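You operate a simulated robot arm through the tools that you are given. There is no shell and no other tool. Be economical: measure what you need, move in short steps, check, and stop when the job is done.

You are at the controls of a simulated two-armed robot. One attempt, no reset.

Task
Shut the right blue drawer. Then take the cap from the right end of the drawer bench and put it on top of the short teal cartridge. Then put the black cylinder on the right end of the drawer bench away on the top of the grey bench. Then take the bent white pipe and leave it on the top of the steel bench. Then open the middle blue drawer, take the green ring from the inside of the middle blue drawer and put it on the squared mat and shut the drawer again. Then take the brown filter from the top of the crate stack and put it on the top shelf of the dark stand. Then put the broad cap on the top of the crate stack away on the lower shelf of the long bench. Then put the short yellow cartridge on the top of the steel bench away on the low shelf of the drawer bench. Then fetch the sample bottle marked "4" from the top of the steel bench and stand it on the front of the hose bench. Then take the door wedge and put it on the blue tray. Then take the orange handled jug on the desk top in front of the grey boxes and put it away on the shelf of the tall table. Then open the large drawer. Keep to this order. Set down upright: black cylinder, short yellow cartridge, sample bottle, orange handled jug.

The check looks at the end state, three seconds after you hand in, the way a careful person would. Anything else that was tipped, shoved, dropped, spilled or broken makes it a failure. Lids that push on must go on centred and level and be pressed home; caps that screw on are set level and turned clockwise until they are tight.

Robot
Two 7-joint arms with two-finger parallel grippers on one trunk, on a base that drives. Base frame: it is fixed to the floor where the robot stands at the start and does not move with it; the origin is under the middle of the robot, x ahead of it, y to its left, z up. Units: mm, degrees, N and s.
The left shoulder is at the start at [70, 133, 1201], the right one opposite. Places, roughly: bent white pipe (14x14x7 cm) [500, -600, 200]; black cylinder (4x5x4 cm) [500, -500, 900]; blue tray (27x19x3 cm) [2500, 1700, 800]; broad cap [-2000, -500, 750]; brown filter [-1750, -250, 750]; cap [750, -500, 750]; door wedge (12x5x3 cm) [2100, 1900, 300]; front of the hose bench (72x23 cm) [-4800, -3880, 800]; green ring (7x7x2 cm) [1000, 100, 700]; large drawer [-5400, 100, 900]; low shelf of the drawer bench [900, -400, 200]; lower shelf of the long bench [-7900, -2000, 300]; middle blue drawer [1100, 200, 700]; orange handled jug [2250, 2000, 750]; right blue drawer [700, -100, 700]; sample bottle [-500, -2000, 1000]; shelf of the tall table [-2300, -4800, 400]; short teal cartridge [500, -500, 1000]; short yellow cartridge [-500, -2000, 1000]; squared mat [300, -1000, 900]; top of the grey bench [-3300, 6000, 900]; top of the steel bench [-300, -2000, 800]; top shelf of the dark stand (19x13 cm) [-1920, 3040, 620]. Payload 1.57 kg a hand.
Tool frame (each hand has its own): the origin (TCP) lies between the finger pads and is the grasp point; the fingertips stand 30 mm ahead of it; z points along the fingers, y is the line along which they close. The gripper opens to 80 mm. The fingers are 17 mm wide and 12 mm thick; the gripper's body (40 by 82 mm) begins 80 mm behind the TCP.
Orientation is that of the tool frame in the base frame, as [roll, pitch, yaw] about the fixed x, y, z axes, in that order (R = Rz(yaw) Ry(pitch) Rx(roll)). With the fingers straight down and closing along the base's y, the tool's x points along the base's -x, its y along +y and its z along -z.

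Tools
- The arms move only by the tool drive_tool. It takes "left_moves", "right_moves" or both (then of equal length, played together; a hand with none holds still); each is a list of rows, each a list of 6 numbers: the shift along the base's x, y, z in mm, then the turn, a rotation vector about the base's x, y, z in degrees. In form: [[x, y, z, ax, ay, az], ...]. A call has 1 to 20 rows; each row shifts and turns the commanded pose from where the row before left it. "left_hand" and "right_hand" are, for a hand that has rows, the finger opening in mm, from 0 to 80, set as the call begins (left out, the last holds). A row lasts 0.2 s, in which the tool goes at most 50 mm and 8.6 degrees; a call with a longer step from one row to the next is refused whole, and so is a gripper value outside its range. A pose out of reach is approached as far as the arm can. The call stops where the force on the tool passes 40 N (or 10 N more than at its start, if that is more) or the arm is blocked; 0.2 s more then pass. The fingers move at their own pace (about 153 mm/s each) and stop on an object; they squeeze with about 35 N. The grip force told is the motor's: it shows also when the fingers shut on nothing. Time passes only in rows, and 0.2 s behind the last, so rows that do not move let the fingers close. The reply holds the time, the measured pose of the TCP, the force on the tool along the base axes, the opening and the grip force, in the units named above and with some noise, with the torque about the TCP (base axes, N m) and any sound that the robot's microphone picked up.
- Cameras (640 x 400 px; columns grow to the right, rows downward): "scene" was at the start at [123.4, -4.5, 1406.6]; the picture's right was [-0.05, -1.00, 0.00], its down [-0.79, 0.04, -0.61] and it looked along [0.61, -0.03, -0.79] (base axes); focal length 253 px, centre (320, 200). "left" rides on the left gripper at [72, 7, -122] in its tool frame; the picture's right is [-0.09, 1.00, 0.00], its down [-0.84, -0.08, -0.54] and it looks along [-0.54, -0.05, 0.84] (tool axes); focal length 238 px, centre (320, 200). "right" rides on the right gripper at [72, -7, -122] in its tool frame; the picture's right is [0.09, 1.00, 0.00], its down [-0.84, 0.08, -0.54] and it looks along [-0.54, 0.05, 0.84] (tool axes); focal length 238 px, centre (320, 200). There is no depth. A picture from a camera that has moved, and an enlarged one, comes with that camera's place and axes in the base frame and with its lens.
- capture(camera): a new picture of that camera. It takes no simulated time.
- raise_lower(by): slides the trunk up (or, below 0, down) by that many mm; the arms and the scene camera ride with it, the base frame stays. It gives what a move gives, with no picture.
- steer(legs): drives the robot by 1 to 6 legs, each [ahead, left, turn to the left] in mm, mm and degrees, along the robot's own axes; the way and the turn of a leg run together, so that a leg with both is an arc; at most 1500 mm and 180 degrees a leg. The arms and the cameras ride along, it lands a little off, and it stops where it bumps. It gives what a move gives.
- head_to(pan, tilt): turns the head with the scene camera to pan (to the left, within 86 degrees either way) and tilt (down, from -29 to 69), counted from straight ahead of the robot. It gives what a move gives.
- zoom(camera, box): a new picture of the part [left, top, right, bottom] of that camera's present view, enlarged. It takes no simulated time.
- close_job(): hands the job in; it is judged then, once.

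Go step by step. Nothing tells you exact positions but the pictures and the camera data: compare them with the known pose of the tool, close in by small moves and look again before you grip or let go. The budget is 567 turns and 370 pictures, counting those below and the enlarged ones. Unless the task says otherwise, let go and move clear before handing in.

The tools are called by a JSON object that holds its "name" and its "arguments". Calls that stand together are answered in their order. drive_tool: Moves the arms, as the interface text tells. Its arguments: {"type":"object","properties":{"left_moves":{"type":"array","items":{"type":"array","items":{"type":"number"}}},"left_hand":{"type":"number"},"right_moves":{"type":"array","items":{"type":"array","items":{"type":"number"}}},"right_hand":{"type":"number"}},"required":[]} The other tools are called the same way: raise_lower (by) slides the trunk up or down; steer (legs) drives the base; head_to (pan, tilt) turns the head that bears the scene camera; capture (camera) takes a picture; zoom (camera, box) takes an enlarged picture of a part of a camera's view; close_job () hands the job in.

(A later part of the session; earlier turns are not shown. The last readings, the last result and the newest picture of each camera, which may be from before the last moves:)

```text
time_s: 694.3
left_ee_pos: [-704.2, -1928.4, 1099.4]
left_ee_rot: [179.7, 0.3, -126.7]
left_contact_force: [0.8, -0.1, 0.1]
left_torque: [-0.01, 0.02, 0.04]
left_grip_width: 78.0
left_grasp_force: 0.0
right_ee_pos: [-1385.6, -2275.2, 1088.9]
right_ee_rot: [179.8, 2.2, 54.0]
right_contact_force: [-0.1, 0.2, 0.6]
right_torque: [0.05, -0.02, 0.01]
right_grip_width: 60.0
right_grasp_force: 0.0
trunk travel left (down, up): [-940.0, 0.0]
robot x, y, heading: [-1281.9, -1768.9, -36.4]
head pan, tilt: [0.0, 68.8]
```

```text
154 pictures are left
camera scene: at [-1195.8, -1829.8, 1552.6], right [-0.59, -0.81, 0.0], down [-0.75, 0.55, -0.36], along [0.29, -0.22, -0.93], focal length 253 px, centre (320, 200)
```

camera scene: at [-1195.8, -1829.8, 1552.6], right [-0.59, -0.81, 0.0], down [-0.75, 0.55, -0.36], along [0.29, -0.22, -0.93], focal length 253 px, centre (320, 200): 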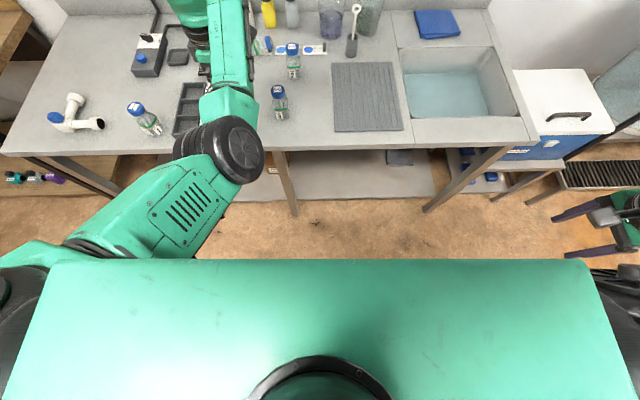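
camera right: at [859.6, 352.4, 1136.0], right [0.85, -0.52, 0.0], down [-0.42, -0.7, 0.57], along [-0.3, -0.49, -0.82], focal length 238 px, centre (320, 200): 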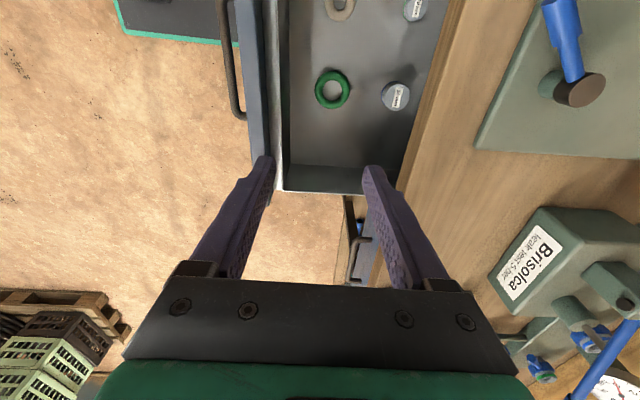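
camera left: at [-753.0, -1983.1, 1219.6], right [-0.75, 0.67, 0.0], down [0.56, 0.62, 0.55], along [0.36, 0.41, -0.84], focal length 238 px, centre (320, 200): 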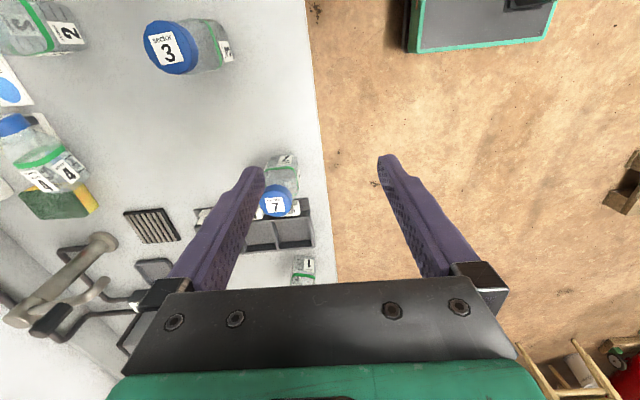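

{"name": "steer", "arguments": {"legs": [[0, 0, 6.5]]}}

{"name": "drive_tool", "arguments": {"left_moves": [[20, -11, 0, -3, -5.2, 0], [20, -11, 0, -3, -5.2, 0], [20, -11, 0, -3, -5.2, 0]]}}

{"name": "head_to", "arguments": {"pan": 0, "tilt": 45}}

```text
time_s: 695.2
left_ee_pos: [-692.4, -1864.8, 1101.1]
left_ee_rot: [179.8, 0.3, -120.0]
left_contact_force: [0.1, -0.3, 0.5]
left_torque: [0.0, 0.02, 0.0]
left_grip_width: 77.8
left_grasp_force: 0.1
right_ee_pos: [-1328.5, -2284.3, 1087.3]
right_ee_rot: [179.8, 2.1, 60.4]
right_contact_force: [-0.1, -0.2, 0.1]
right_torque: [0.02, -0.01, 0.0]
right_grip_width: 59.8
right_grasp_force: 0.1
trunk travel left (down, up): [-940.0, 0.0]
robot x, y, heading: [-1281.5, -1764.3, -29.7]
head pan, tilt: [0.0, 68.8]
```

```text
time_s: 696.0
left_ee_pos: [-629.5, -1897.3, 1100.1]
left_ee_rot: [-162.1, 0.4, -119.9]
left_contact_force: [-0.4, 0.5, -0.1]
left_torque: [0.04, 0.0, 0.0]
left_grip_width: 78.0
left_grasp_force: 0.1
right_ee_pos: [-1326.7, -2285.0, 1088.3]
right_ee_rot: [179.9, 2.3, 60.6]
right_contact_force: [0.7, -0.2, -0.6]
right_torque: [-0.01, -0.03, -0.01]
right_grip_width: 60.0
right_grasp_force: 0.0
trunk travel left (down, up): [-940.0, 0.0]
robot x, y, heading: [-1279.2, -1762.4, -30.0]
head pan, tilt: [0.0, 68.8]
```

```text
time_s: 696.9
left_ee_pos: [-630.1, -1897.6, 1100.4]
left_ee_rot: [-162.2, 0.4, -120.0]
left_contact_force: [-0.7, 0.6, -0.7]
left_torque: [-0.01, -0.01, 0.02]
left_grip_width: 78.0
left_grasp_force: 0.0
right_ee_pos: [-1327.4, -2284.3, 1089.5]
right_ee_rot: [179.9, 2.3, 60.5]
right_contact_force: [0.6, -0.6, 1.4]
right_torque: [0.0, 0.0, 0.0]
right_grip_width: 60.1
right_grasp_force: 0.0
trunk travel left (down, up): [-940.0, 0.0]
robot x, y, heading: [-1281.3, -1770.4, -30.1]
head pan, tilt: [0.0, 45.0]
```

{"name": "steer", "arguments": {"legs": [[330, -73, 0]]}}

{"name": "capture", "arguments": {"camera": "left"}}

{"name": "capture", "arguments": {"camera": "scene"}}

```text
time_s: 699.1
left_ee_pos: [-377.0, -2123.2, 1102.3]
left_ee_rot: [-162.0, 0.3, -119.8]
left_contact_force: [0.8, 0.0, 1.1]
left_torque: [-0.02, -0.04, 0.01]
left_grip_width: 78.1
left_grasp_force: 0.1
right_ee_pos: [-1071.7, -2510.7, 1089.6]
right_ee_rot: [179.6, 2.2, 60.6]
right_contact_force: [0.0, 0.1, 0.4]
right_torque: [-0.01, -0.01, 0.01]
right_grip_width: 60.0
right_grasp_force: 0.1
trunk travel left (down, up): [-940.0, 0.0]
robot x, y, heading: [-1023.4, -1992.1, -29.4]
head pan, tilt: [0.0, 45.0]
```

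```text
153 pictures are left
camera left: at [-450.8, -2163.2, 1214.0], right [-0.78, 0.55, -0.31], down [0.33, 0.77, 0.54], along [0.54, 0.32, -0.78], focal length 238 px, centre (320, 200)
```

left: 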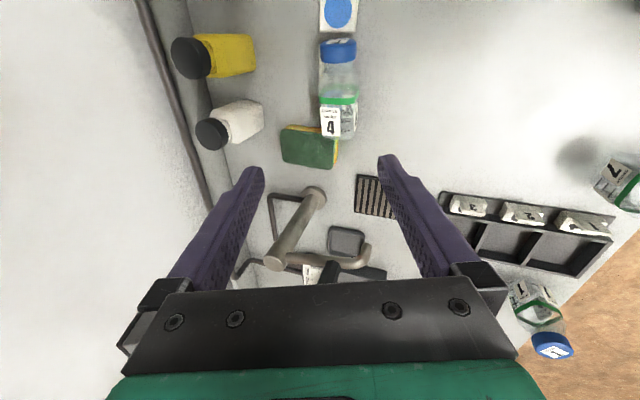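

```text
152 pictures are left
camera scene: at [-914.7, -2058.7, 1581.8], right [-0.5, -0.87, 0.0], down [-0.61, 0.35, -0.71], along [0.62, -0.35, -0.71], focal length 253 px, centre (320, 200)
```

scene: 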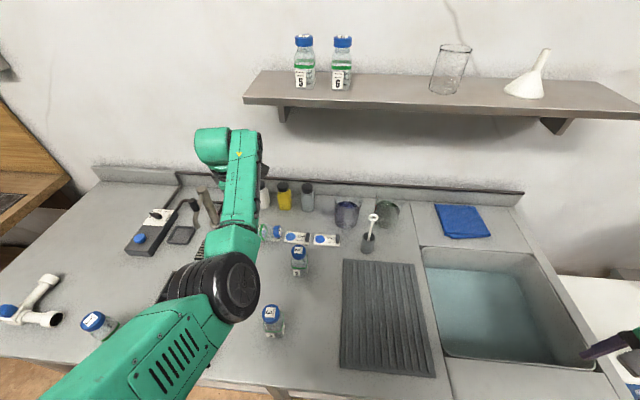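

{"name": "steer", "arguments": {"legs": [[25, -3, 0]]}}

{"name": "drive_tool", "arguments": {"left_moves": [[16.5, -9.5, 0, 0, 0, 0], [0, 0, 0, 0, 0, 0]]}}

{"name": "raise_lower", "arguments": {"by": -130}}

{"name": "capture", "arguments": {"camera": "left"}}

{"name": "capture", "arguments": {"camera": "scene"}}

```text
time_s: 700.0
left_ee_pos: [-358.9, -2136.7, 1104.1]
left_ee_rot: [-161.8, 0.3, -119.8]
left_contact_force: [-0.4, 0.3, 0.3]
left_torque: [-0.04, -0.01, -0.03]
left_grip_width: 78.1
left_grasp_force: 0.1
right_ee_pos: [-1054.5, -2525.4, 1089.5]
right_ee_rot: [179.7, 2.2, 60.8]
right_contact_force: [-0.8, 0.3, 0.4]
right_torque: [-0.04, -0.05, 0.02]
right_grip_width: 60.0
right_grasp_force: 0.0
trunk travel left (down, up): [-940.0, 0.0]
robot x, y, heading: [-1006.2, -2006.9, -29.6]
head pan, tilt: [0.0, 45.0]
```

```text
time_s: 700.6
left_ee_pos: [-337.9, -2148.0, 1101.6]
left_ee_rot: [-162.2, 0.2, -119.8]
left_contact_force: [0.3, -0.1, 1.1]
left_torque: [-0.01, -0.03, -0.01]
left_grip_width: 77.9
left_grasp_force: 0.1
right_ee_pos: [-1052.4, -2526.0, 1088.4]
right_ee_rot: [179.7, 2.2, 60.7]
right_contact_force: [0.7, 1.2, -0.6]
right_torque: [-0.02, 0.0, 0.03]
right_grip_width: 59.7
right_grasp_force: 0.1
trunk travel left (down, up): [-940.0, 0.0]
robot x, y, heading: [-1006.8, -2007.1, -29.7]
head pan, tilt: [0.0, 45.0]
```

```text
time_s: 702.1
left_ee_pos: [-338.2, -2148.3, 970.5]
left_ee_rot: [-162.2, 0.3, -119.8]
left_contact_force: [0.2, 0.5, 0.2]
left_torque: [-0.02, -0.04, -0.01]
left_grip_width: 78.0
left_grasp_force: 0.0
right_ee_pos: [-1051.1, -2528.9, 957.9]
right_ee_rot: [179.9, 2.2, 60.8]
right_contact_force: [0.7, -0.6, 0.2]
right_torque: [-0.01, 0.02, 0.0]
right_grip_width: 60.0
right_grasp_force: 0.0
trunk travel left (down, up): [-810.0, 130.0]
robot x, y, heading: [-1002.7, -2006.4, -29.8]
head pan, tilt: [0.0, 45.0]
```

```text
151 pictures are left
camera left: at [-411.6, -2189.6, 1082.7], right [-0.78, 0.55, -0.3], down [0.33, 0.77, 0.54], along [0.54, 0.32, -0.78], focal length 238 px, centre (320, 200)
```

left: 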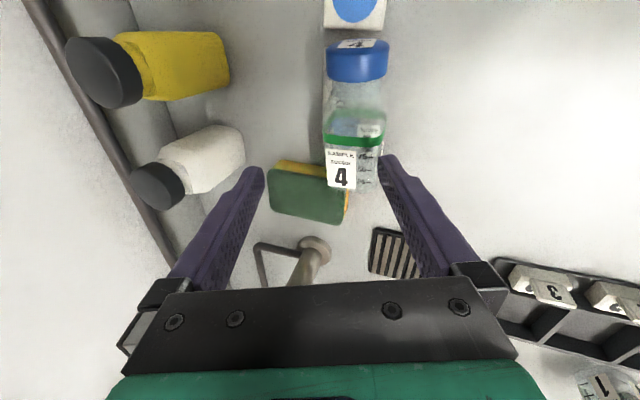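

```text
150 pictures are left
camera scene: at [-891.8, -2075.8, 1451.5], right [-0.5, -0.87, 0.0], down [-0.61, 0.35, -0.71], along [0.61, -0.35, -0.71], focal length 253 px, centre (320, 200)
```

scene: 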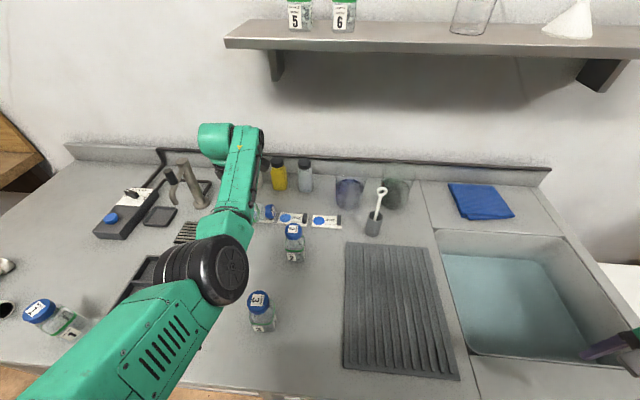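

{"name": "raise_lower", "arguments": {"by": -35}}

{"name": "zoom", "arguments": {"camera": "scene", "box": [0, 200, 300, 400]}}

{"name": "capture", "arguments": {"camera": "left"}}

```text
time_s: 702.9
left_ee_pos: [-336.7, -2148.5, 935.1]
left_ee_rot: [-162.2, 0.3, -119.9]
left_contact_force: [0.2, 0.6, 0.2]
left_torque: [0.0, 0.03, 0.01]
left_grip_width: 77.9
left_grasp_force: 0.0
right_ee_pos: [-1050.4, -2529.2, 923.5]
right_ee_rot: [179.9, 2.2, 60.7]
right_contact_force: [-1.0, 0.2, -0.7]
right_torque: [-0.01, 0.03, 0.01]
right_grip_width: 60.0
right_grasp_force: 0.1
trunk travel left (down, up): [-775.0, 165.0]
robot x, y, heading: [-1004.9, -2008.2, -29.5]
head pan, tilt: [0.0, 45.0]
```

```text
2.00 times, centred on (150, 300) of scene
camera zoom: at [-892.0, -2075.6, 1416.4], right [-0.5, -0.87, 0.0], down [-0.61, 0.35, -0.71], along [0.61, -0.35, -0.71], focal length 506 px, centre (660, 0)
```

zoom: 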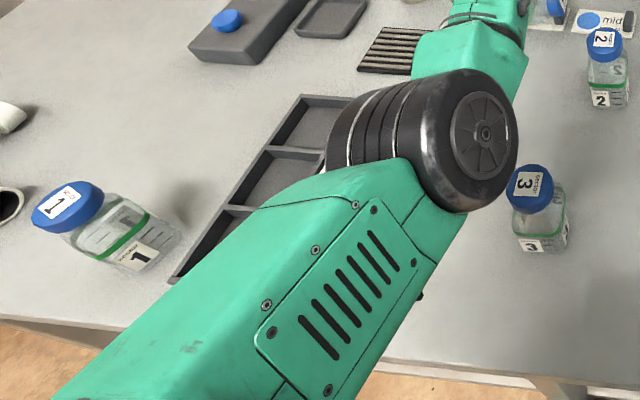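

```text
148 pictures are left
camera left: at [-411.7, -2189.4, 1047.7], right [-0.78, 0.55, -0.3], down [0.33, 0.77, 0.54], along [0.54, 0.32, -0.78], focal length 238 px, centre (320, 200)
```

left: 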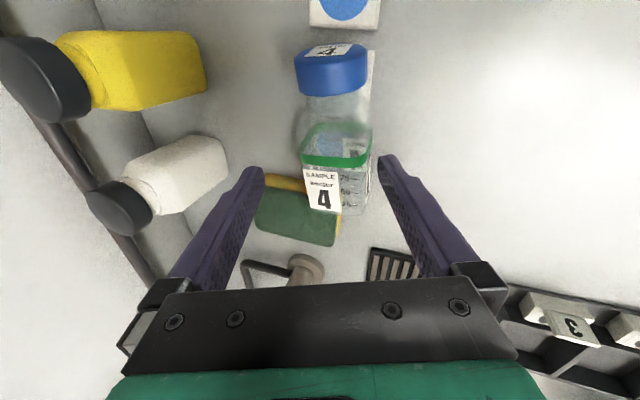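

{"name": "raise_lower", "arguments": {"by": -25}}

{"name": "drive_tool", "arguments": {"left_moves": [[0, 0, -4, 0, 0, 0], [0, 0, -4, 0, 0, 0]]}}

{"name": "capture", "arguments": {"camera": "left"}}

{"name": "zoom", "arguments": {"camera": "scene", "box": [0, 200, 300, 400]}}

```text
time_s: 703.6
left_ee_pos: [-337.7, -2147.8, 910.0]
left_ee_rot: [-162.1, 0.3, -119.8]
left_contact_force: [-1.0, 0.4, 0.7]
left_torque: [0.0, -0.03, -0.04]
left_grip_width: 78.3
left_grasp_force: 0.1
right_ee_pos: [-1050.9, -2527.7, 897.5]
right_ee_rot: [179.9, 2.3, 60.7]
right_contact_force: [-0.3, 1.0, 0.0]
right_torque: [0.0, 0.01, -0.02]
right_grip_width: 60.0
right_grasp_force: 0.1
trunk travel left (down, up): [-750.0, 190.0]
robot x, y, heading: [-1003.3, -2006.5, -29.6]
head pan, tilt: [0.0, 45.0]
```

```text
time_s: 704.2
left_ee_pos: [-337.8, -2147.8, 902.6]
left_ee_rot: [-162.0, 0.3, -119.8]
left_contact_force: [-0.1, -0.3, -0.2]
left_torque: [0.02, 0.0, -0.02]
left_grip_width: 78.0
left_grasp_force: 0.1
right_ee_pos: [-1049.5, -2527.6, 898.0]
right_ee_rot: [180.0, 2.2, 60.6]
right_contact_force: [0.1, -0.1, -0.4]
right_torque: [0.04, -0.04, -0.04]
right_grip_width: 60.0
right_grasp_force: 0.1
trunk travel left (down, up): [-750.0, 190.0]
robot x, y, heading: [-1005.4, -2009.0, -29.6]
head pan, tilt: [0.0, 45.0]
```

```text
147 pictures are left
camera left: at [-411.1, -2189.1, 1014.8], right [-0.78, 0.55, -0.3], down [0.33, 0.77, 0.54], along [0.54, 0.32, -0.78], focal length 238 px, centre (320, 200)
```

left: 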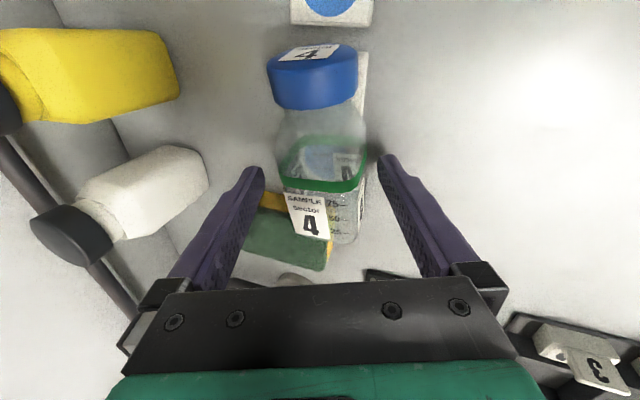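

```text
2.00 times, centred on (150, 300) of scene
camera zoom: at [-892.0, -2075.6, 1391.5], right [-0.5, -0.87, 0.0], down [-0.61, 0.35, -0.71], along [0.61, -0.35, -0.71], focal length 506 px, centre (660, 0)
```

zoom: 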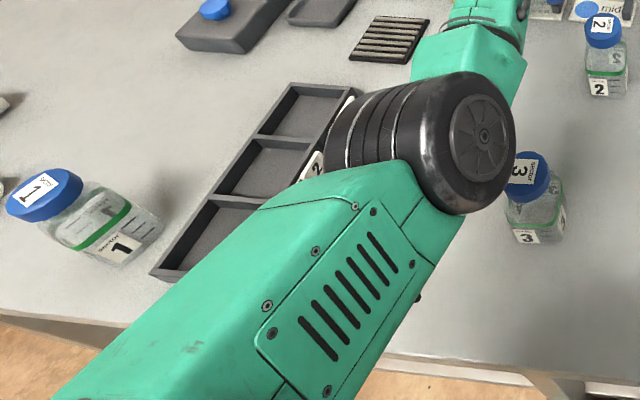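

{"name": "drive_tool", "arguments": {"left_hand": 0, "left_moves": [[0, 0, 0, 0, 0, 0], [0, 0, 0, 0, 0, 0], [0, 0, 0, 0, 0, 0]]}}

{"name": "drive_tool", "arguments": {"left_moves": [[0, 0, 8, 0, 0, 0], [0, 0, 8, 0, 0, 0]]}}

{"name": "capture", "arguments": {"camera": "left"}}

```text
time_s: 705.0
left_ee_pos: [-337.6, -2148.7, 903.4]
left_ee_rot: [-162.0, 0.4, -119.8]
left_contact_force: [0.9, 0.1, 1.6]
left_torque: [0.01, 0.02, 0.0]
left_grip_width: 54.8
left_grasp_force: 34.9
right_ee_pos: [-1050.5, -2528.8, 899.2]
right_ee_rot: [179.9, 2.2, 60.7]
right_contact_force: [-0.4, 0.1, -0.7]
right_torque: [-0.02, 0.03, -0.01]
right_grip_width: 60.1
right_grasp_force: 0.0
trunk travel left (down, up): [-750.0, 190.0]
robot x, y, heading: [-1003.1, -2012.7, -29.5]
head pan, tilt: [0.0, 45.0]
```

```text
time_s: 705.6
left_ee_pos: [-337.1, -2148.1, 918.2]
left_ee_rot: [-162.1, 0.2, -119.8]
left_contact_force: [-0.2, -0.2, -0.5]
left_torque: [0.0, 0.03, -0.01]
left_grip_width: 54.7
left_grasp_force: 34.7
right_ee_pos: [-1050.8, -2528.3, 898.6]
right_ee_rot: [179.9, 2.2, 60.7]
right_contact_force: [-0.3, -0.2, 0.2]
right_torque: [0.04, 0.01, 0.0]
right_grip_width: 59.7
right_grasp_force: 0.1
trunk travel left (down, up): [-750.0, 190.0]
robot x, y, heading: [-1006.6, -2009.4, -29.6]
head pan, tilt: [0.0, 45.0]
```

```text
145 pictures are left
camera left: at [-411.3, -2189.8, 1031.0], right [-0.78, 0.55, -0.3], down [0.33, 0.77, 0.54], along [0.54, 0.32, -0.78], focal length 238 px, centre (320, 200)
```

left: 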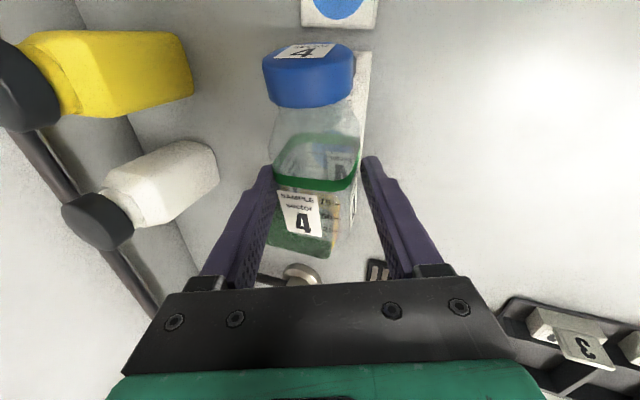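

Bottle 4 is held by its body. Raising fully and backing out.

{"name": "raise_lower", "arguments": {"by": 190}}

{"name": "capture", "arguments": {"camera": "left"}}

{"name": "steer", "arguments": {"legs": [[-450, 0, 0]]}}

{"name": "capture", "arguments": {"camera": "scene"}}

```text
time_s: 707.7
left_ee_pos: [-337.0, -2148.5, 1109.5]
left_ee_rot: [-162.2, 0.3, -119.8]
left_contact_force: [1.0, -0.2, -0.4]
left_torque: [-0.01, 0.01, 0.0]
left_grip_width: 47.1
left_grasp_force: 35.4
right_ee_pos: [-1050.4, -2528.5, 1087.7]
right_ee_rot: [179.9, 2.2, 60.7]
right_contact_force: [0.1, -0.5, 0.4]
right_torque: [-0.03, 0.0, 0.02]
right_grip_width: 59.9
right_grasp_force: 0.2
trunk travel left (down, up): [-940.0, 0.0]
robot x, y, heading: [-1003.7, -2007.4, -29.7]
head pan, tilt: [0.0, 45.0]
```

```text
144 pictures are left
camera left: at [-411.0, -2189.8, 1220.7], right [-0.78, 0.55, -0.3], down [0.33, 0.77, 0.54], along [0.54, 0.32, -0.78], focal length 238 px, centre (320, 200)
```

left: 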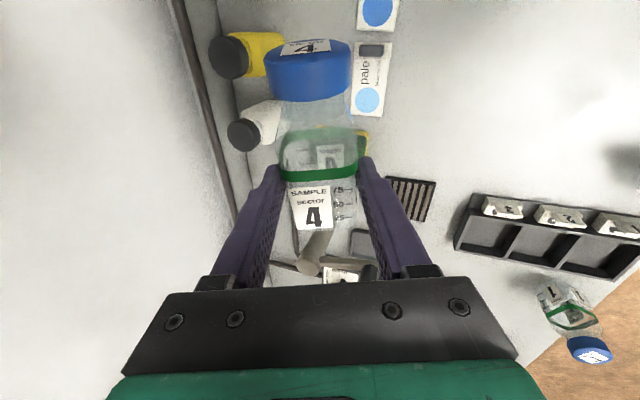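

```text
time_s: 710.5
left_ee_pos: [-736.6, -1917.1, 1106.8]
left_ee_rot: [-162.3, 0.4, -119.5]
left_contact_force: [0.7, -0.1, -0.9]
left_torque: [0.01, 0.02, -0.01]
left_grip_width: 47.0
left_grasp_force: 34.7
right_ee_pos: [-1447.7, -2301.0, 1087.7]
right_ee_rot: [-180.0, 2.3, 61.2]
right_contact_force: [0.4, 0.2, 0.3]
right_torque: [0.0, 0.04, -0.01]
right_grip_width: 60.0
right_grasp_force: 0.2
trunk travel left (down, up): [-940.0, 0.0]
robot x, y, heading: [-1410.4, -1780.4, -29.1]
head pan, tilt: [0.0, 45.0]
```

```text
143 pictures are left
camera scene: at [-1291.8, -1848.4, 1581.2], right [-0.49, -0.87, 0.0], down [-0.62, 0.35, -0.71], along [0.62, -0.35, -0.71], focal length 253 px, centre (320, 200)
```

scene: 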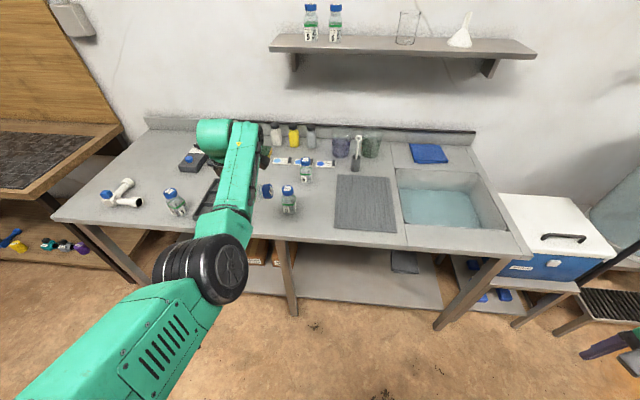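

{"name": "steer", "arguments": {"legs": [[-200, 0, 0]]}}

{"name": "drive_tool", "arguments": {"left_moves": [[-17.8, 0, 0, 2.9, 5.25, 0], [-17.8, 0, 0, 2.9, 5.25, 0], [-17.8, 0, 0, 2.9, 5.25, 0], [-17.8, 0, 0, -7, 3.9, 0], [-17.8, 0, 0, -7, 3.9, 0], [-17.8, 0, 0, -7, 3.9, 0], [-17.8, 0, 0, -7, 3.9, 0], [-17.8, 0, 0, -7, 3.9, 0]]}}

{"name": "capture", "arguments": {"camera": "scene"}}

```text
time_s: 712.1
left_ee_pos: [-913.1, -1818.9, 1105.9]
left_ee_rot: [-162.3, 0.3, -119.4]
left_contact_force: [-0.3, -0.4, -0.7]
left_torque: [0.02, 0.06, -0.03]
left_grip_width: 46.8
left_grasp_force: 35.5
right_ee_pos: [-1623.0, -2202.8, 1087.6]
right_ee_rot: [-179.9, 2.1, 61.1]
right_contact_force: [-0.1, 0.4, 0.6]
right_torque: [-0.01, 0.02, 0.01]
right_grip_width: 59.9
right_grasp_force: 0.2
trunk travel left (down, up): [-940.0, 0.0]
robot x, y, heading: [-1585.6, -1680.2, -29.3]
head pan, tilt: [0.0, 45.0]
```

```text
time_s: 713.9
left_ee_pos: [-1051.1, -1822.2, 1104.8]
left_ee_rot: [-179.9, -40.0, -119.6]
left_contact_force: [-0.3, 0.2, -2.4]
left_torque: [0.04, 0.01, -0.01]
left_grip_width: 46.9
left_grasp_force: 35.1
left hand out of reach, approached as far as the arm can: row 8
right_ee_pos: [-1627.0, -2200.9, 1088.7]
right_ee_rot: [179.9, 2.2, 61.1]
right_contact_force: [-0.1, 0.5, 0.4]
right_torque: [0.01, 0.01, 0.02]
right_grip_width: 60.0
right_grasp_force: 0.1
trunk travel left (down, up): [-940.0, 0.0]
robot x, y, heading: [-1581.6, -1680.6, -29.2]
head pan, tilt: [0.0, 45.0]
```

```text
142 pictures are left
camera scene: at [-1470.8, -1747.9, 1581.4], right [-0.49, -0.87, 0.0], down [-0.62, 0.35, -0.71], along [0.62, -0.35, -0.71], focal length 253 px, centre (320, 200)
```

scene: 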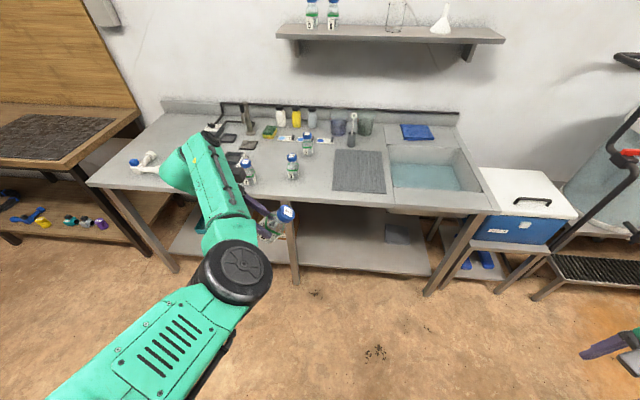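

{"name": "drive_tool", "arguments": {"left_moves": [[0, 0, 0, -7, 3.9, 0], [0, 0, 0, -7, 3.9, 0], [0, 0, 0, -7, 3.9, 0], [0, 0, 0, -7, 3.9, 0], [0, 0, 0, -7, 3.9, 0], [0, 0, 0, -7, 3.9, 0]]}}

{"name": "capture", "arguments": {"camera": "scene"}}

```text
time_s: 715.3
left_ee_pos: [-1042.2, -1812.9, 1101.9]
left_ee_rot: [179.1, -84.5, -116.5]
left_contact_force: [0.1, 0.2, -0.2]
left_torque: [0.04, -0.02, 0.01]
left_grip_width: 46.7
left_grasp_force: 34.9
left hand out of reach, approached as far as the arm can: row 6
right_ee_pos: [-1625.4, -2199.7, 1089.2]
right_ee_rot: [179.8, 2.2, 61.1]
right_contact_force: [-0.6, 0.4, -0.6]
right_torque: [0.02, 0.03, -0.02]
right_grip_width: 60.1
right_grasp_force: 0.0
trunk travel left (down, up): [-940.0, 0.0]
robot x, y, heading: [-1587.5, -1680.3, -29.4]
head pan, tilt: [0.0, 45.0]
```

```text
141 pictures are left
camera scene: at [-1470.1, -1745.4, 1581.5], right [-0.49, -0.87, 0.0], down [-0.62, 0.34, -0.71], along [0.62, -0.35, -0.71], focal length 253 px, centre (320, 200)
```

scene: 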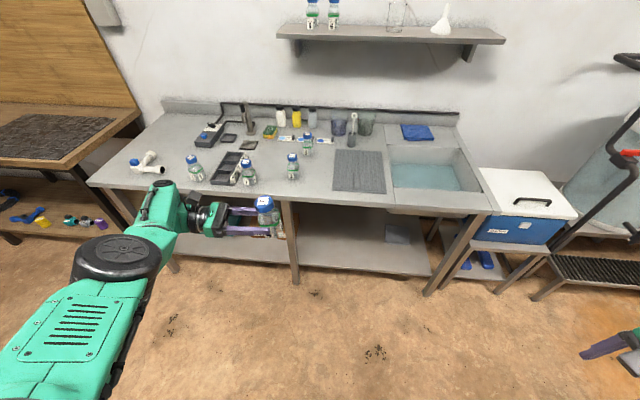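

{"name": "drive_tool", "arguments": {"left_moves": [[0, 0, 0, -4.8, 2.7, 0], [0, 0, 0, 0, 0, 0]]}}

{"name": "head_to", "arguments": {"pan": 0, "tilt": 30}}

{"name": "capture", "arguments": {"camera": "left"}}

{"name": "zoom", "arguments": {"camera": "scene", "box": [160, 180, 340, 320]}}

```text
time_s: 715.9
left_ee_pos: [-1062.6, -1812.7, 1111.8]
left_ee_rot: [-5.4, -86.4, 66.2]
left_contact_force: [-0.4, -0.8, -0.5]
left_torque: [0.07, 0.0, 0.0]
left_grip_width: 46.8
left_grasp_force: 35.4
left hand out of reach, approached as far as the arm can: row 1
right_ee_pos: [-1625.8, -2200.3, 1087.7]
right_ee_rot: [179.9, 2.2, 61.1]
right_contact_force: [-0.2, 0.4, -0.6]
right_torque: [0.01, 0.0, -0.01]
right_grip_width: 59.7
right_grasp_force: 0.1
trunk travel left (down, up): [-940.0, 0.0]
robot x, y, heading: [-1584.2, -1684.0, -29.5]
head pan, tilt: [0.0, 45.0]
```

```text
time_s: 716.7
left_ee_pos: [-1063.0, -1811.7, 1112.1]
left_ee_rot: [-5.9, -86.4, 66.7]
left_contact_force: [0.5, 0.2, -0.8]
left_torque: [0.0, -0.02, 0.0]
left_grip_width: 47.0
left_grasp_force: 34.7
right_ee_pos: [-1627.1, -2201.6, 1089.1]
right_ee_rot: [179.8, 2.2, 61.2]
right_contact_force: [0.0, 0.5, 0.1]
right_torque: [-0.02, 0.0, 0.02]
right_grip_width: 60.0
right_grasp_force: 0.1
trunk travel left (down, up): [-940.0, 0.0]
robot x, y, heading: [-1586.1, -1679.0, -29.4]
head pan, tilt: [0.0, 30.0]
```

```text
140 pictures are left
camera left: at [-1007.7, -1698.8, 1174.6], right [-0.87, 0.48, -0.1], down [0.31, 0.39, -0.87], along [-0.38, -0.79, -0.49], focal length 238 px, centre (320, 200)
```

left: 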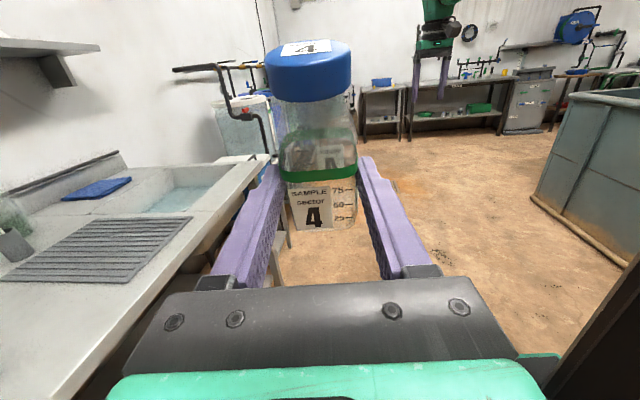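

```text
2.86 times, centred on (250, 250) of scene
camera zoom: at [-1463.1, -1752.3, 1604.0], right [-0.49, -0.87, 0.0], down [-0.44, 0.25, -0.87], along [0.75, -0.42, -0.5], focal length 723 px, centre (520, 57)
```

zoom: 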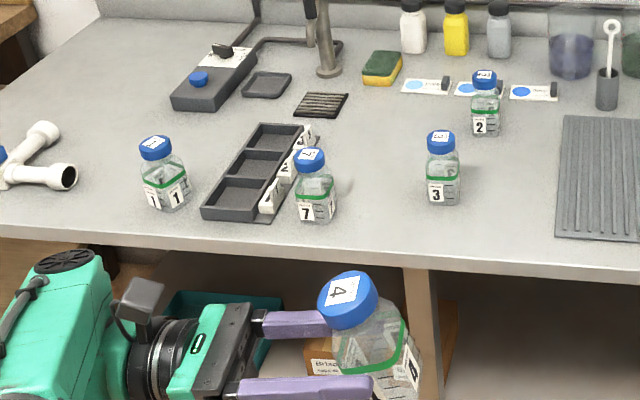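

The bottle is upright in the gripper now. I'll carry it to the hose bench and look before placing.

{"name": "steer", "arguments": {"legs": [[-100, -814, 0], [-100, -814, 0], [0, 0, -96.6], [688, -819, 0], [600, -819, 0]]}}

{"name": "head_to", "arguments": {"pan": 0, "tilt": 35}}

{"name": "capture", "arguments": {"camera": "scene"}}

```text
time_s: 739.0
left_ee_pos: [-4757.3, -3669.5, 1112.6]
left_ee_rot: [-6.3, -86.4, -28.3]
left_contact_force: [-0.4, 0.8, -0.8]
left_torque: [-0.01, -0.03, -0.05]
left_grip_width: 47.0
left_grasp_force: 35.4
right_ee_pos: [-5094.3, -3074.2, 1087.6]
right_ee_rot: [179.8, 2.2, -34.2]
right_contact_force: [-0.2, 0.0, -0.2]
right_torque: [0.01, -0.03, 0.01]
right_grip_width: 59.9
right_grasp_force: 0.1
trunk travel left (down, up): [-940.0, 0.0]
robot x, y, heading: [-4578.0, -3163.3, -124.7]
head pan, tilt: [0.0, 30.0]
```

```text
time_s: 739.6
left_ee_pos: [-4759.1, -3669.5, 1112.2]
left_ee_rot: [-5.9, -86.4, -28.6]
left_contact_force: [-0.2, 0.2, -1.2]
left_torque: [0.0, 0.02, -0.02]
left_grip_width: 46.9
left_grasp_force: 34.9
right_ee_pos: [-5093.2, -3074.2, 1087.4]
right_ee_rot: [179.8, 2.2, -34.1]
right_contact_force: [-0.5, -0.9, 0.2]
right_torque: [-0.01, 0.02, 0.0]
right_grip_width: 60.0
right_grasp_force: 0.0
trunk travel left (down, up): [-940.0, 0.0]
robot x, y, heading: [-4580.1, -3166.0, -124.9]
head pan, tilt: [0.0, 35.0]
```

```text
138 pictures are left
camera scene: at [-4661.3, -3278.5, 1596.3], right [-0.82, 0.57, 0.0], down [0.33, 0.47, -0.82], along [-0.47, -0.67, -0.57], focal length 253 px, centre (320, 200)
```

scene: 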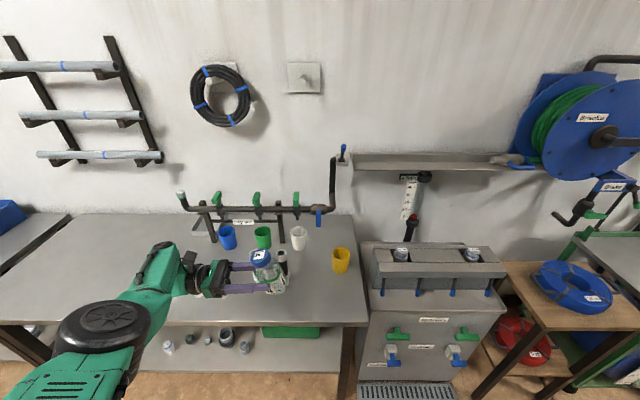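

{"name": "drive_tool", "arguments": {"left_moves": [[0, 0, 0, -3.4, -4.9, 0], [0, 0, 0, -3.4, -4.9, 0], [0, 0, 0, 0, 0, 0]]}}

{"name": "steer", "arguments": {"legs": [[160, 0, 0]]}}

{"name": "raise_lower", "arguments": {"by": -170}}

{"name": "capture", "arguments": {"camera": "scene"}}

{"name": "capture", "arguments": {"camera": "left"}}

```text
time_s: 740.4
left_ee_pos: [-4758.3, -3680.2, 1115.4]
left_ee_rot: [-164.9, -83.4, 131.8]
left_contact_force: [0.4, 0.1, -1.0]
left_torque: [-0.02, -0.02, 0.0]
left_grip_width: 46.9
left_grasp_force: 35.8
left hand out of reach, approached as far as the arm can: row 1, 2
right_ee_pos: [-5095.1, -3073.8, 1088.0]
right_ee_rot: [179.9, 2.1, -34.2]
right_contact_force: [0.4, -0.4, 0.9]
right_torque: [-0.01, 0.02, 0.02]
right_grip_width: 59.8
right_grasp_force: 0.2
trunk travel left (down, up): [-940.0, 0.0]
robot x, y, heading: [-4580.7, -3165.8, -124.8]
head pan, tilt: [0.0, 35.0]
```

```text
time_s: 741.9
left_ee_pos: [-4849.0, -3809.1, 1115.7]
left_ee_rot: [-164.0, -83.5, 130.7]
left_contact_force: [-0.3, -0.2, 0.5]
left_torque: [-0.01, -0.05, 0.03]
left_grip_width: 47.2
left_grasp_force: 34.8
right_ee_pos: [-5183.6, -3200.3, 1088.2]
right_ee_rot: [179.6, 2.3, -34.4]
right_contact_force: [-0.3, 0.6, -0.3]
right_torque: [-0.03, 0.02, -0.02]
right_grip_width: 59.9
right_grasp_force: 0.0
trunk travel left (down, up): [-940.0, 0.0]
robot x, y, heading: [-4674.3, -3296.9, -124.8]
head pan, tilt: [0.0, 35.0]
```

```text
time_s: 743.4
left_ee_pos: [-4851.3, -3811.6, 969.6]
left_ee_rot: [-152.3, -83.4, 118.8]
left_contact_force: [2.4, 0.4, 13.7]
left_torque: [-1.03, -0.75, 0.23]
left_grip_width: 46.9
left_grasp_force: 34.9
right_ee_pos: [-5184.8, -3202.2, 934.2]
right_ee_rot: [179.6, 2.1, -34.4]
right_contact_force: [-0.1, -0.9, 0.0]
right_torque: [-0.02, 0.01, 0.06]
right_grip_width: 60.2
right_grasp_force: 0.0
trunk travel left (down, up): [-786.0, 154.0]
robot x, y, heading: [-4671.1, -3296.1, -124.8]
head pan, tilt: [0.0, 35.0]
stopped: the force on the tool passed its limit at 51 N (the readings are from after the stop); the commanded pose is now the measured one
```

```text
137 pictures are left
camera scene: at [-4751.4, -3405.6, 1442.4], right [-0.82, 0.57, 0.0], down [0.33, 0.47, -0.82], along [-0.47, -0.67, -0.57], focal length 253 px, centre (320, 200)
```

scene: 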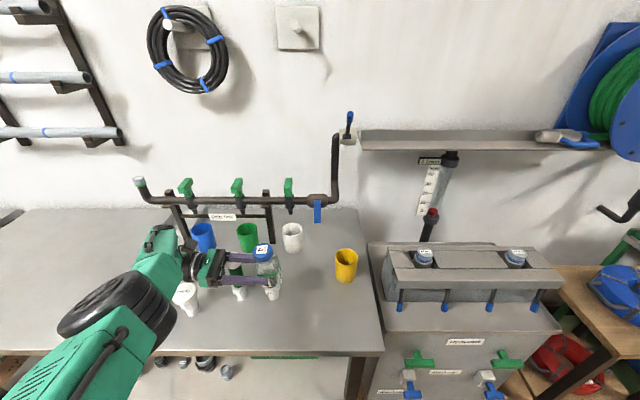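

```text
136 pictures are left
camera left: at [-4750.2, -3864.2, 1051.8], right [0.56, 0.82, -0.14], down [0.45, -0.44, -0.77], along [-0.7, 0.36, -0.62], focal length 238 px, centre (320, 200)
```

left: 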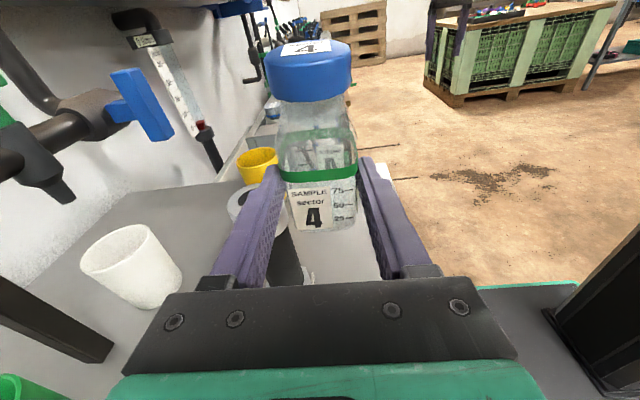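

Contact came early — something is under the hand. Raising again and looking.

{"name": "raise_lower", "arguments": {"by": 100}}

{"name": "steer", "arguments": {"legs": [[-250, 0, 0]]}}

{"name": "capture", "arguments": {"camera": "scene"}}

{"name": "zoom", "arguments": {"camera": "scene", "box": [100, 160, 400, 360]}}

```text
time_s: 744.8
left_ee_pos: [-4851.7, -3813.6, 1067.2]
left_ee_rot: [-155.5, -83.5, 121.9]
left_contact_force: [0.2, 0.3, -1.3]
left_torque: [0.01, 0.0, 0.02]
left_grip_width: 46.9
left_grasp_force: 35.0
right_ee_pos: [-5185.1, -3204.0, 1034.9]
right_ee_rot: [180.0, 2.1, -34.3]
right_contact_force: [0.5, -0.3, 0.0]
right_torque: [-0.01, 0.01, -0.01]
right_grip_width: 59.9
right_grasp_force: 0.1
trunk travel left (down, up): [-886.0, 54.0]
robot x, y, heading: [-4676.4, -3298.2, -124.5]
head pan, tilt: [0.0, 35.0]
```

```text
time_s: 746.6
left_ee_pos: [-4713.5, -3609.2, 1065.7]
left_ee_rot: [-156.3, -83.6, 122.6]
left_contact_force: [0.8, 0.7, 0.2]
left_torque: [0.0, -0.02, 0.0]
left_grip_width: 47.0
left_grasp_force: 35.0
right_ee_pos: [-5043.4, -2999.1, 1032.9]
right_ee_rot: [-180.0, 2.1, -34.6]
right_contact_force: [-0.2, -0.3, 0.1]
right_torque: [0.0, -0.01, 0.0]
right_grip_width: 60.0
right_grasp_force: 0.0
trunk travel left (down, up): [-886.0, 54.0]
robot x, y, heading: [-4529.8, -3092.5, -125.1]
head pan, tilt: [0.0, 35.0]
```

```text
135 pictures are left
camera scene: at [-4613.0, -3208.1, 1542.1], right [-0.82, 0.57, 0.0], down [0.33, 0.47, -0.82], along [-0.47, -0.67, -0.58], focal length 253 px, centre (320, 200)
```

scene: 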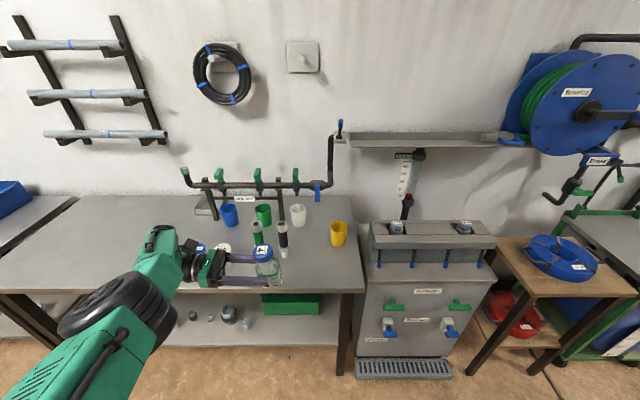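

```text
2.00 times, centred on (250, 260) of scene
camera zoom: at [-4613.0, -3208.1, 1542.1], right [-0.82, 0.57, 0.0], down [0.33, 0.47, -0.82], along [-0.47, -0.67, -0.58], focal length 506 px, centre (460, 80)
```

zoom: 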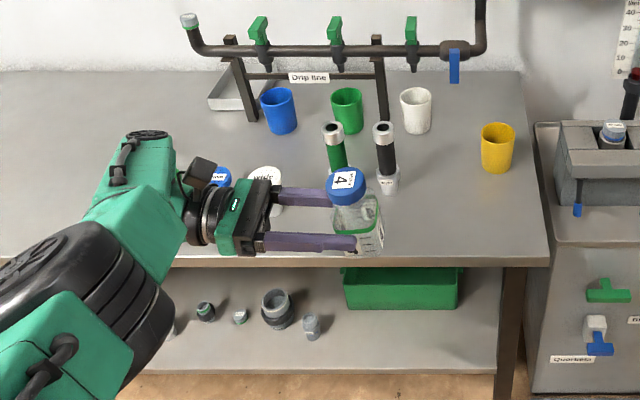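

{"name": "steer", "arguments": {"legs": [[-100, 420, 0]]}}

{"name": "head_to", "arguments": {"pan": -25, "tilt": 35}}

{"name": "capture", "arguments": {"camera": "scene"}}

{"name": "zoom", "arguments": {"camera": "scene", "box": [160, 150, 420, 330]}}

```text
time_s: 749.2
left_ee_pos: [-4319.0, -3760.9, 1068.0]
left_ee_rot: [-155.7, -83.5, 122.1]
left_contact_force: [-0.7, 0.3, -0.9]
left_torque: [-0.01, 0.01, 0.03]
left_grip_width: 46.6
left_grasp_force: 35.8
right_ee_pos: [-4649.2, -3151.1, 1033.3]
right_ee_rot: [180.0, 2.1, -34.5]
right_contact_force: [0.0, 0.6, -0.3]
right_torque: [0.01, 0.01, -0.01]
right_grip_width: 60.2
right_grasp_force: 0.0
trunk travel left (down, up): [-886.0, 54.0]
robot x, y, heading: [-4138.8, -3243.4, -124.9]
head pan, tilt: [0.0, 35.0]
```

```text
time_s: 750.0
left_ee_pos: [-4317.0, -3762.1, 1067.2]
left_ee_rot: [-155.1, -83.5, 121.4]
left_contact_force: [0.0, -0.1, -0.5]
left_torque: [-0.03, 0.03, 0.0]
left_grip_width: 46.8
left_grasp_force: 35.1
right_ee_pos: [-4648.0, -3152.3, 1035.4]
right_ee_rot: [180.0, 2.2, -34.7]
right_contact_force: [-0.2, 0.8, -0.4]
right_torque: [-0.02, 0.01, -0.01]
right_grip_width: 59.9
right_grasp_force: 0.0
trunk travel left (down, up): [-886.0, 54.0]
robot x, y, heading: [-4137.1, -3245.6, -125.0]
head pan, tilt: [-25.0, 35.0]
```

```text
133 pictures are left
camera scene: at [-4241.5, -3331.0, 1542.5], right [-0.5, 0.87, 0.0], down [0.5, 0.29, -0.82], along [-0.71, -0.41, -0.57], focal length 253 px, centre (320, 200)
```

scene: 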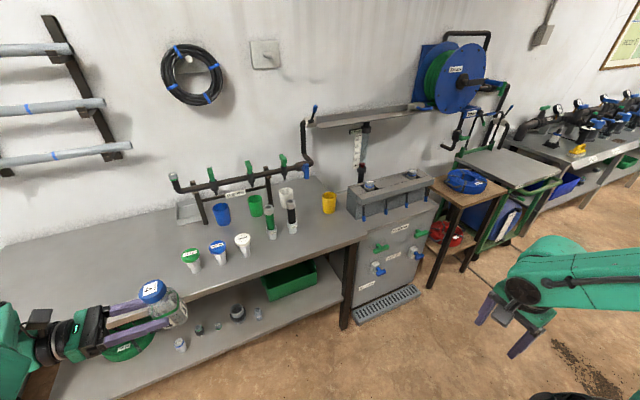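

```text
2.22 times, centred on (290, 240) of scene
camera zoom: at [-4241.5, -3331.0, 1542.5], right [-0.5, 0.87, 0.0], down [0.5, 0.29, -0.82], along [-0.71, -0.41, -0.57], focal length 562 px, centre (387, 111)
```

zoom: 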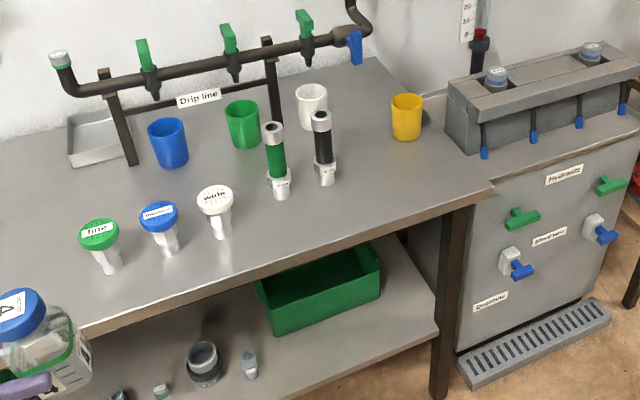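

All items on the bench still stand. The free spot is at the bench's right end. I'll back off and adjust the tool so the bottle leans slightly, keeping the wrist clear when setting down.

{"name": "steer", "arguments": {"legs": [[-200, 0, 0]]}}

{"name": "drive_tool", "arguments": {"left_moves": [[-10, -40, 0, -2.3, -3.3, 0], [-10, -40, 0, -2.3, -3.3, 0], [0, 0, 0, -1, -1.6, 0]]}}

{"name": "head_to", "arguments": {"pan": 0, "tilt": 35}}

{"name": "capture", "arguments": {"camera": "scene"}}

```text
time_s: 751.6
left_ee_pos: [-4207.6, -3605.7, 1066.3]
left_ee_rot: [-156.7, -83.6, 123.0]
left_contact_force: [-0.6, 0.0, -0.8]
left_torque: [0.01, -0.03, -0.04]
left_grip_width: 47.1
left_grasp_force: 35.2
right_ee_pos: [-4538.2, -2993.7, 1033.3]
right_ee_rot: [-179.9, 2.2, -34.6]
right_contact_force: [-0.6, 0.1, -0.6]
right_torque: [0.03, -0.05, 0.04]
right_grip_width: 59.8
right_grasp_force: 0.0
trunk travel left (down, up): [-886.0, 54.0]
robot x, y, heading: [-4026.8, -3085.4, -125.0]
head pan, tilt: [-25.0, 35.0]
```

```text
time_s: 752.4
left_ee_pos: [-4202.8, -3627.0, 1091.1]
left_ee_rot: [-169.8, -73.9, 135.9]
left_contact_force: [0.3, 0.3, 0.0]
left_torque: [-0.03, -0.02, 0.0]
left_grip_width: 47.2
left_grasp_force: 34.9
left hand out of reach, approached as far as the arm can: row 1, 2
right_ee_pos: [-4536.8, -2991.0, 1033.8]
right_ee_rot: [179.8, 2.0, -34.6]
right_contact_force: [0.1, 0.1, -0.8]
right_torque: [0.0, 0.02, 0.01]
right_grip_width: 60.0
right_grasp_force: 0.0
trunk travel left (down, up): [-886.0, 54.0]
robot x, y, heading: [-4022.4, -3085.7, -124.8]
head pan, tilt: [-25.0, 35.0]
```

```text
time_s: 753.3
left_ee_pos: [-4201.5, -3628.0, 1091.1]
left_ee_rot: [-170.0, -74.1, 136.2]
left_contact_force: [-0.1, 0.3, -0.4]
left_torque: [-0.03, 0.01, 0.0]
left_grip_width: 46.7
left_grasp_force: 35.1
right_ee_pos: [-4535.6, -2992.5, 1034.8]
right_ee_rot: [179.8, 2.2, -34.6]
right_contact_force: [-0.1, 0.7, 0.2]
right_torque: [0.0, -0.01, 0.01]
right_grip_width: 60.1
right_grasp_force: 0.1
trunk travel left (down, up): [-886.0, 54.0]
robot x, y, heading: [-4025.2, -3085.3, -125.0]
head pan, tilt: [0.0, 35.0]
```

```text
131 pictures are left
camera scene: at [-4104.9, -3200.0, 1542.4], right [-0.82, 0.57, 0.0], down [0.33, 0.47, -0.82], along [-0.47, -0.67, -0.57], focal length 253 px, centre (320, 200)
```

scene: 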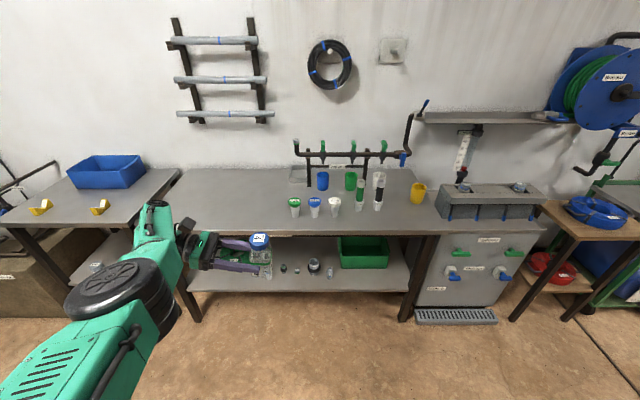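

{"name": "steer", "arguments": {"legs": [[0, 0, 17], [0, -865, 0], [200, 0, 0]]}}

{"name": "capture", "arguments": {"camera": "scene"}}

{"name": "capture", "arguments": {"camera": "left"}}

```text
time_s: 760.0
left_ee_pos: [-4912.1, -3580.9, 1091.8]
left_ee_rot: [-169.4, -73.9, 152.7]
left_contact_force: [0.0, -0.8, -1.4]
left_torque: [0.03, 0.01, 0.04]
left_grip_width: 46.8
left_grasp_force: 35.2
right_ee_pos: [-5423.4, -3073.3, 1034.8]
right_ee_rot: [179.6, 2.2, -17.2]
right_contact_force: [0.2, 0.4, 0.2]
right_torque: [0.0, -0.01, 0.01]
right_grip_width: 60.0
right_grasp_force: 0.0
trunk travel left (down, up): [-886.0, 54.0]
robot x, y, heading: [-4905.7, -3012.5, -107.9]
head pan, tilt: [0.0, 35.0]
```

```text
130 pictures are left
camera scene: at [-4947.9, -3140.6, 1542.9], right [-0.95, 0.3, 0.0], down [0.17, 0.54, -0.82], along [-0.25, -0.78, -0.57], focal length 253 px, centre (320, 200)
```

scene: 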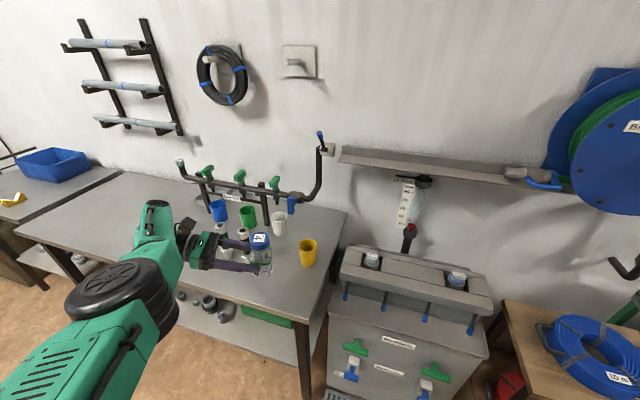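

```text
129 pictures are left
camera left: at [-4815.3, -3597.2, 1191.9], right [0.31, 0.94, -0.14], down [0.68, -0.32, -0.65], along [-0.66, 0.11, -0.74], focal length 238 px, centre (320, 200)
```

left: 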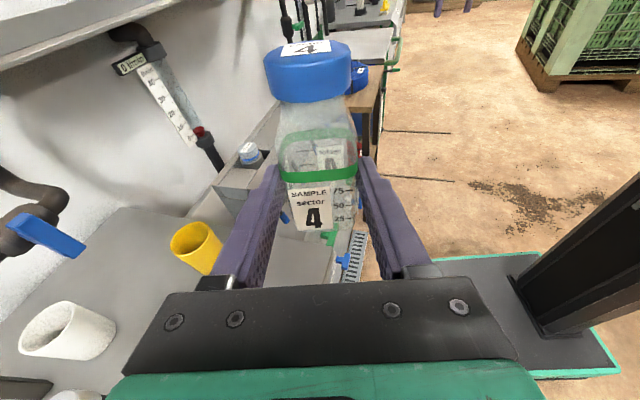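

{"name": "steer", "arguments": {"legs": [[112, -5, 0]]}}

{"name": "raise_lower", "arguments": {"by": -120}}

{"name": "capture", "arguments": {"camera": "scene"}}

{"name": "zoom", "arguments": {"camera": "scene", "box": [140, 160, 360, 330]}}

```text
time_s: 761.2
left_ee_pos: [-4949.4, -3684.9, 1090.6]
left_ee_rot: [-169.3, -73.9, 152.9]
left_contact_force: [0.5, 0.6, 0.0]
left_torque: [0.01, -0.01, 0.0]
left_grip_width: 46.7
left_grasp_force: 34.7
right_ee_pos: [-5460.5, -3179.7, 1035.1]
right_ee_rot: [179.6, 2.2, -17.1]
right_contact_force: [0.5, -0.7, 0.6]
right_torque: [-0.03, 0.04, 0.01]
right_grip_width: 60.1
right_grasp_force: 0.0
trunk travel left (down, up): [-886.0, 54.0]
robot x, y, heading: [-4943.3, -3115.9, -107.5]
head pan, tilt: [0.0, 35.0]
```

```text
time_s: 762.7
left_ee_pos: [-4950.0, -3687.4, 970.2]
left_ee_rot: [-170.0, -73.8, 153.5]
left_contact_force: [-0.6, 0.4, -0.4]
left_torque: [-0.04, -0.03, -0.01]
left_grip_width: 46.8
left_grasp_force: 35.2
right_ee_pos: [-5460.7, -3181.6, 915.1]
right_ee_rot: [179.8, 2.3, -17.1]
right_contact_force: [-0.4, -0.5, 0.2]
right_torque: [-0.03, 0.03, 0.01]
right_grip_width: 60.1
right_grasp_force: 0.0
trunk travel left (down, up): [-766.0, 174.0]
robot x, y, heading: [-4943.2, -3113.7, -107.6]
head pan, tilt: [0.0, 35.0]
```

```text
128 pictures are left
camera scene: at [-4987.1, -3249.1, 1422.5], right [-0.95, 0.3, 0.0], down [0.17, 0.55, -0.82], along [-0.25, -0.78, -0.57], focal length 253 px, centre (320, 200)
```

scene: 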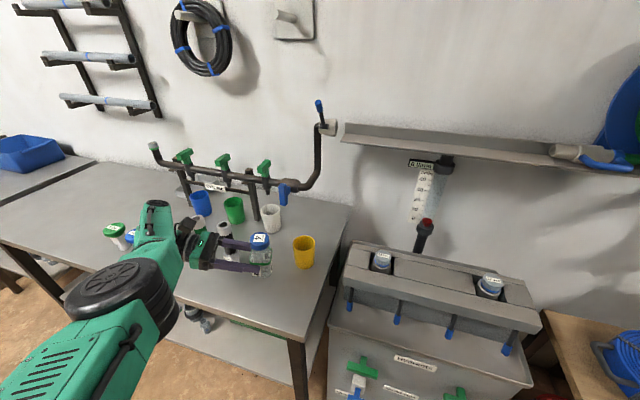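

```text
2.35 times, centred on (250, 245) of scene
camera zoom: at [-4987.1, -3249.1, 1422.5], right [-0.95, 0.3, 0.0], down [0.17, 0.55, -0.82], along [-0.25, -0.78, -0.57], focal length 595 px, centre (485, 94)
```

zoom: 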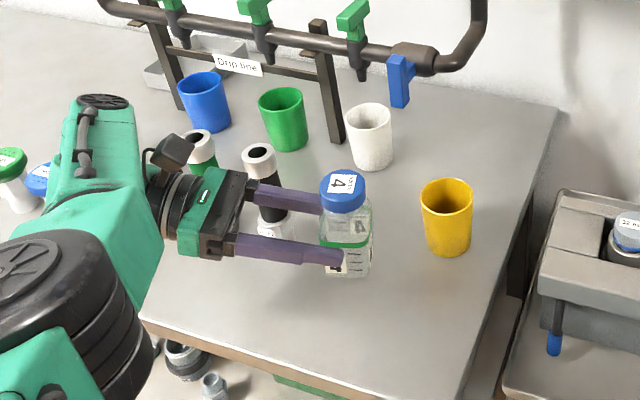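

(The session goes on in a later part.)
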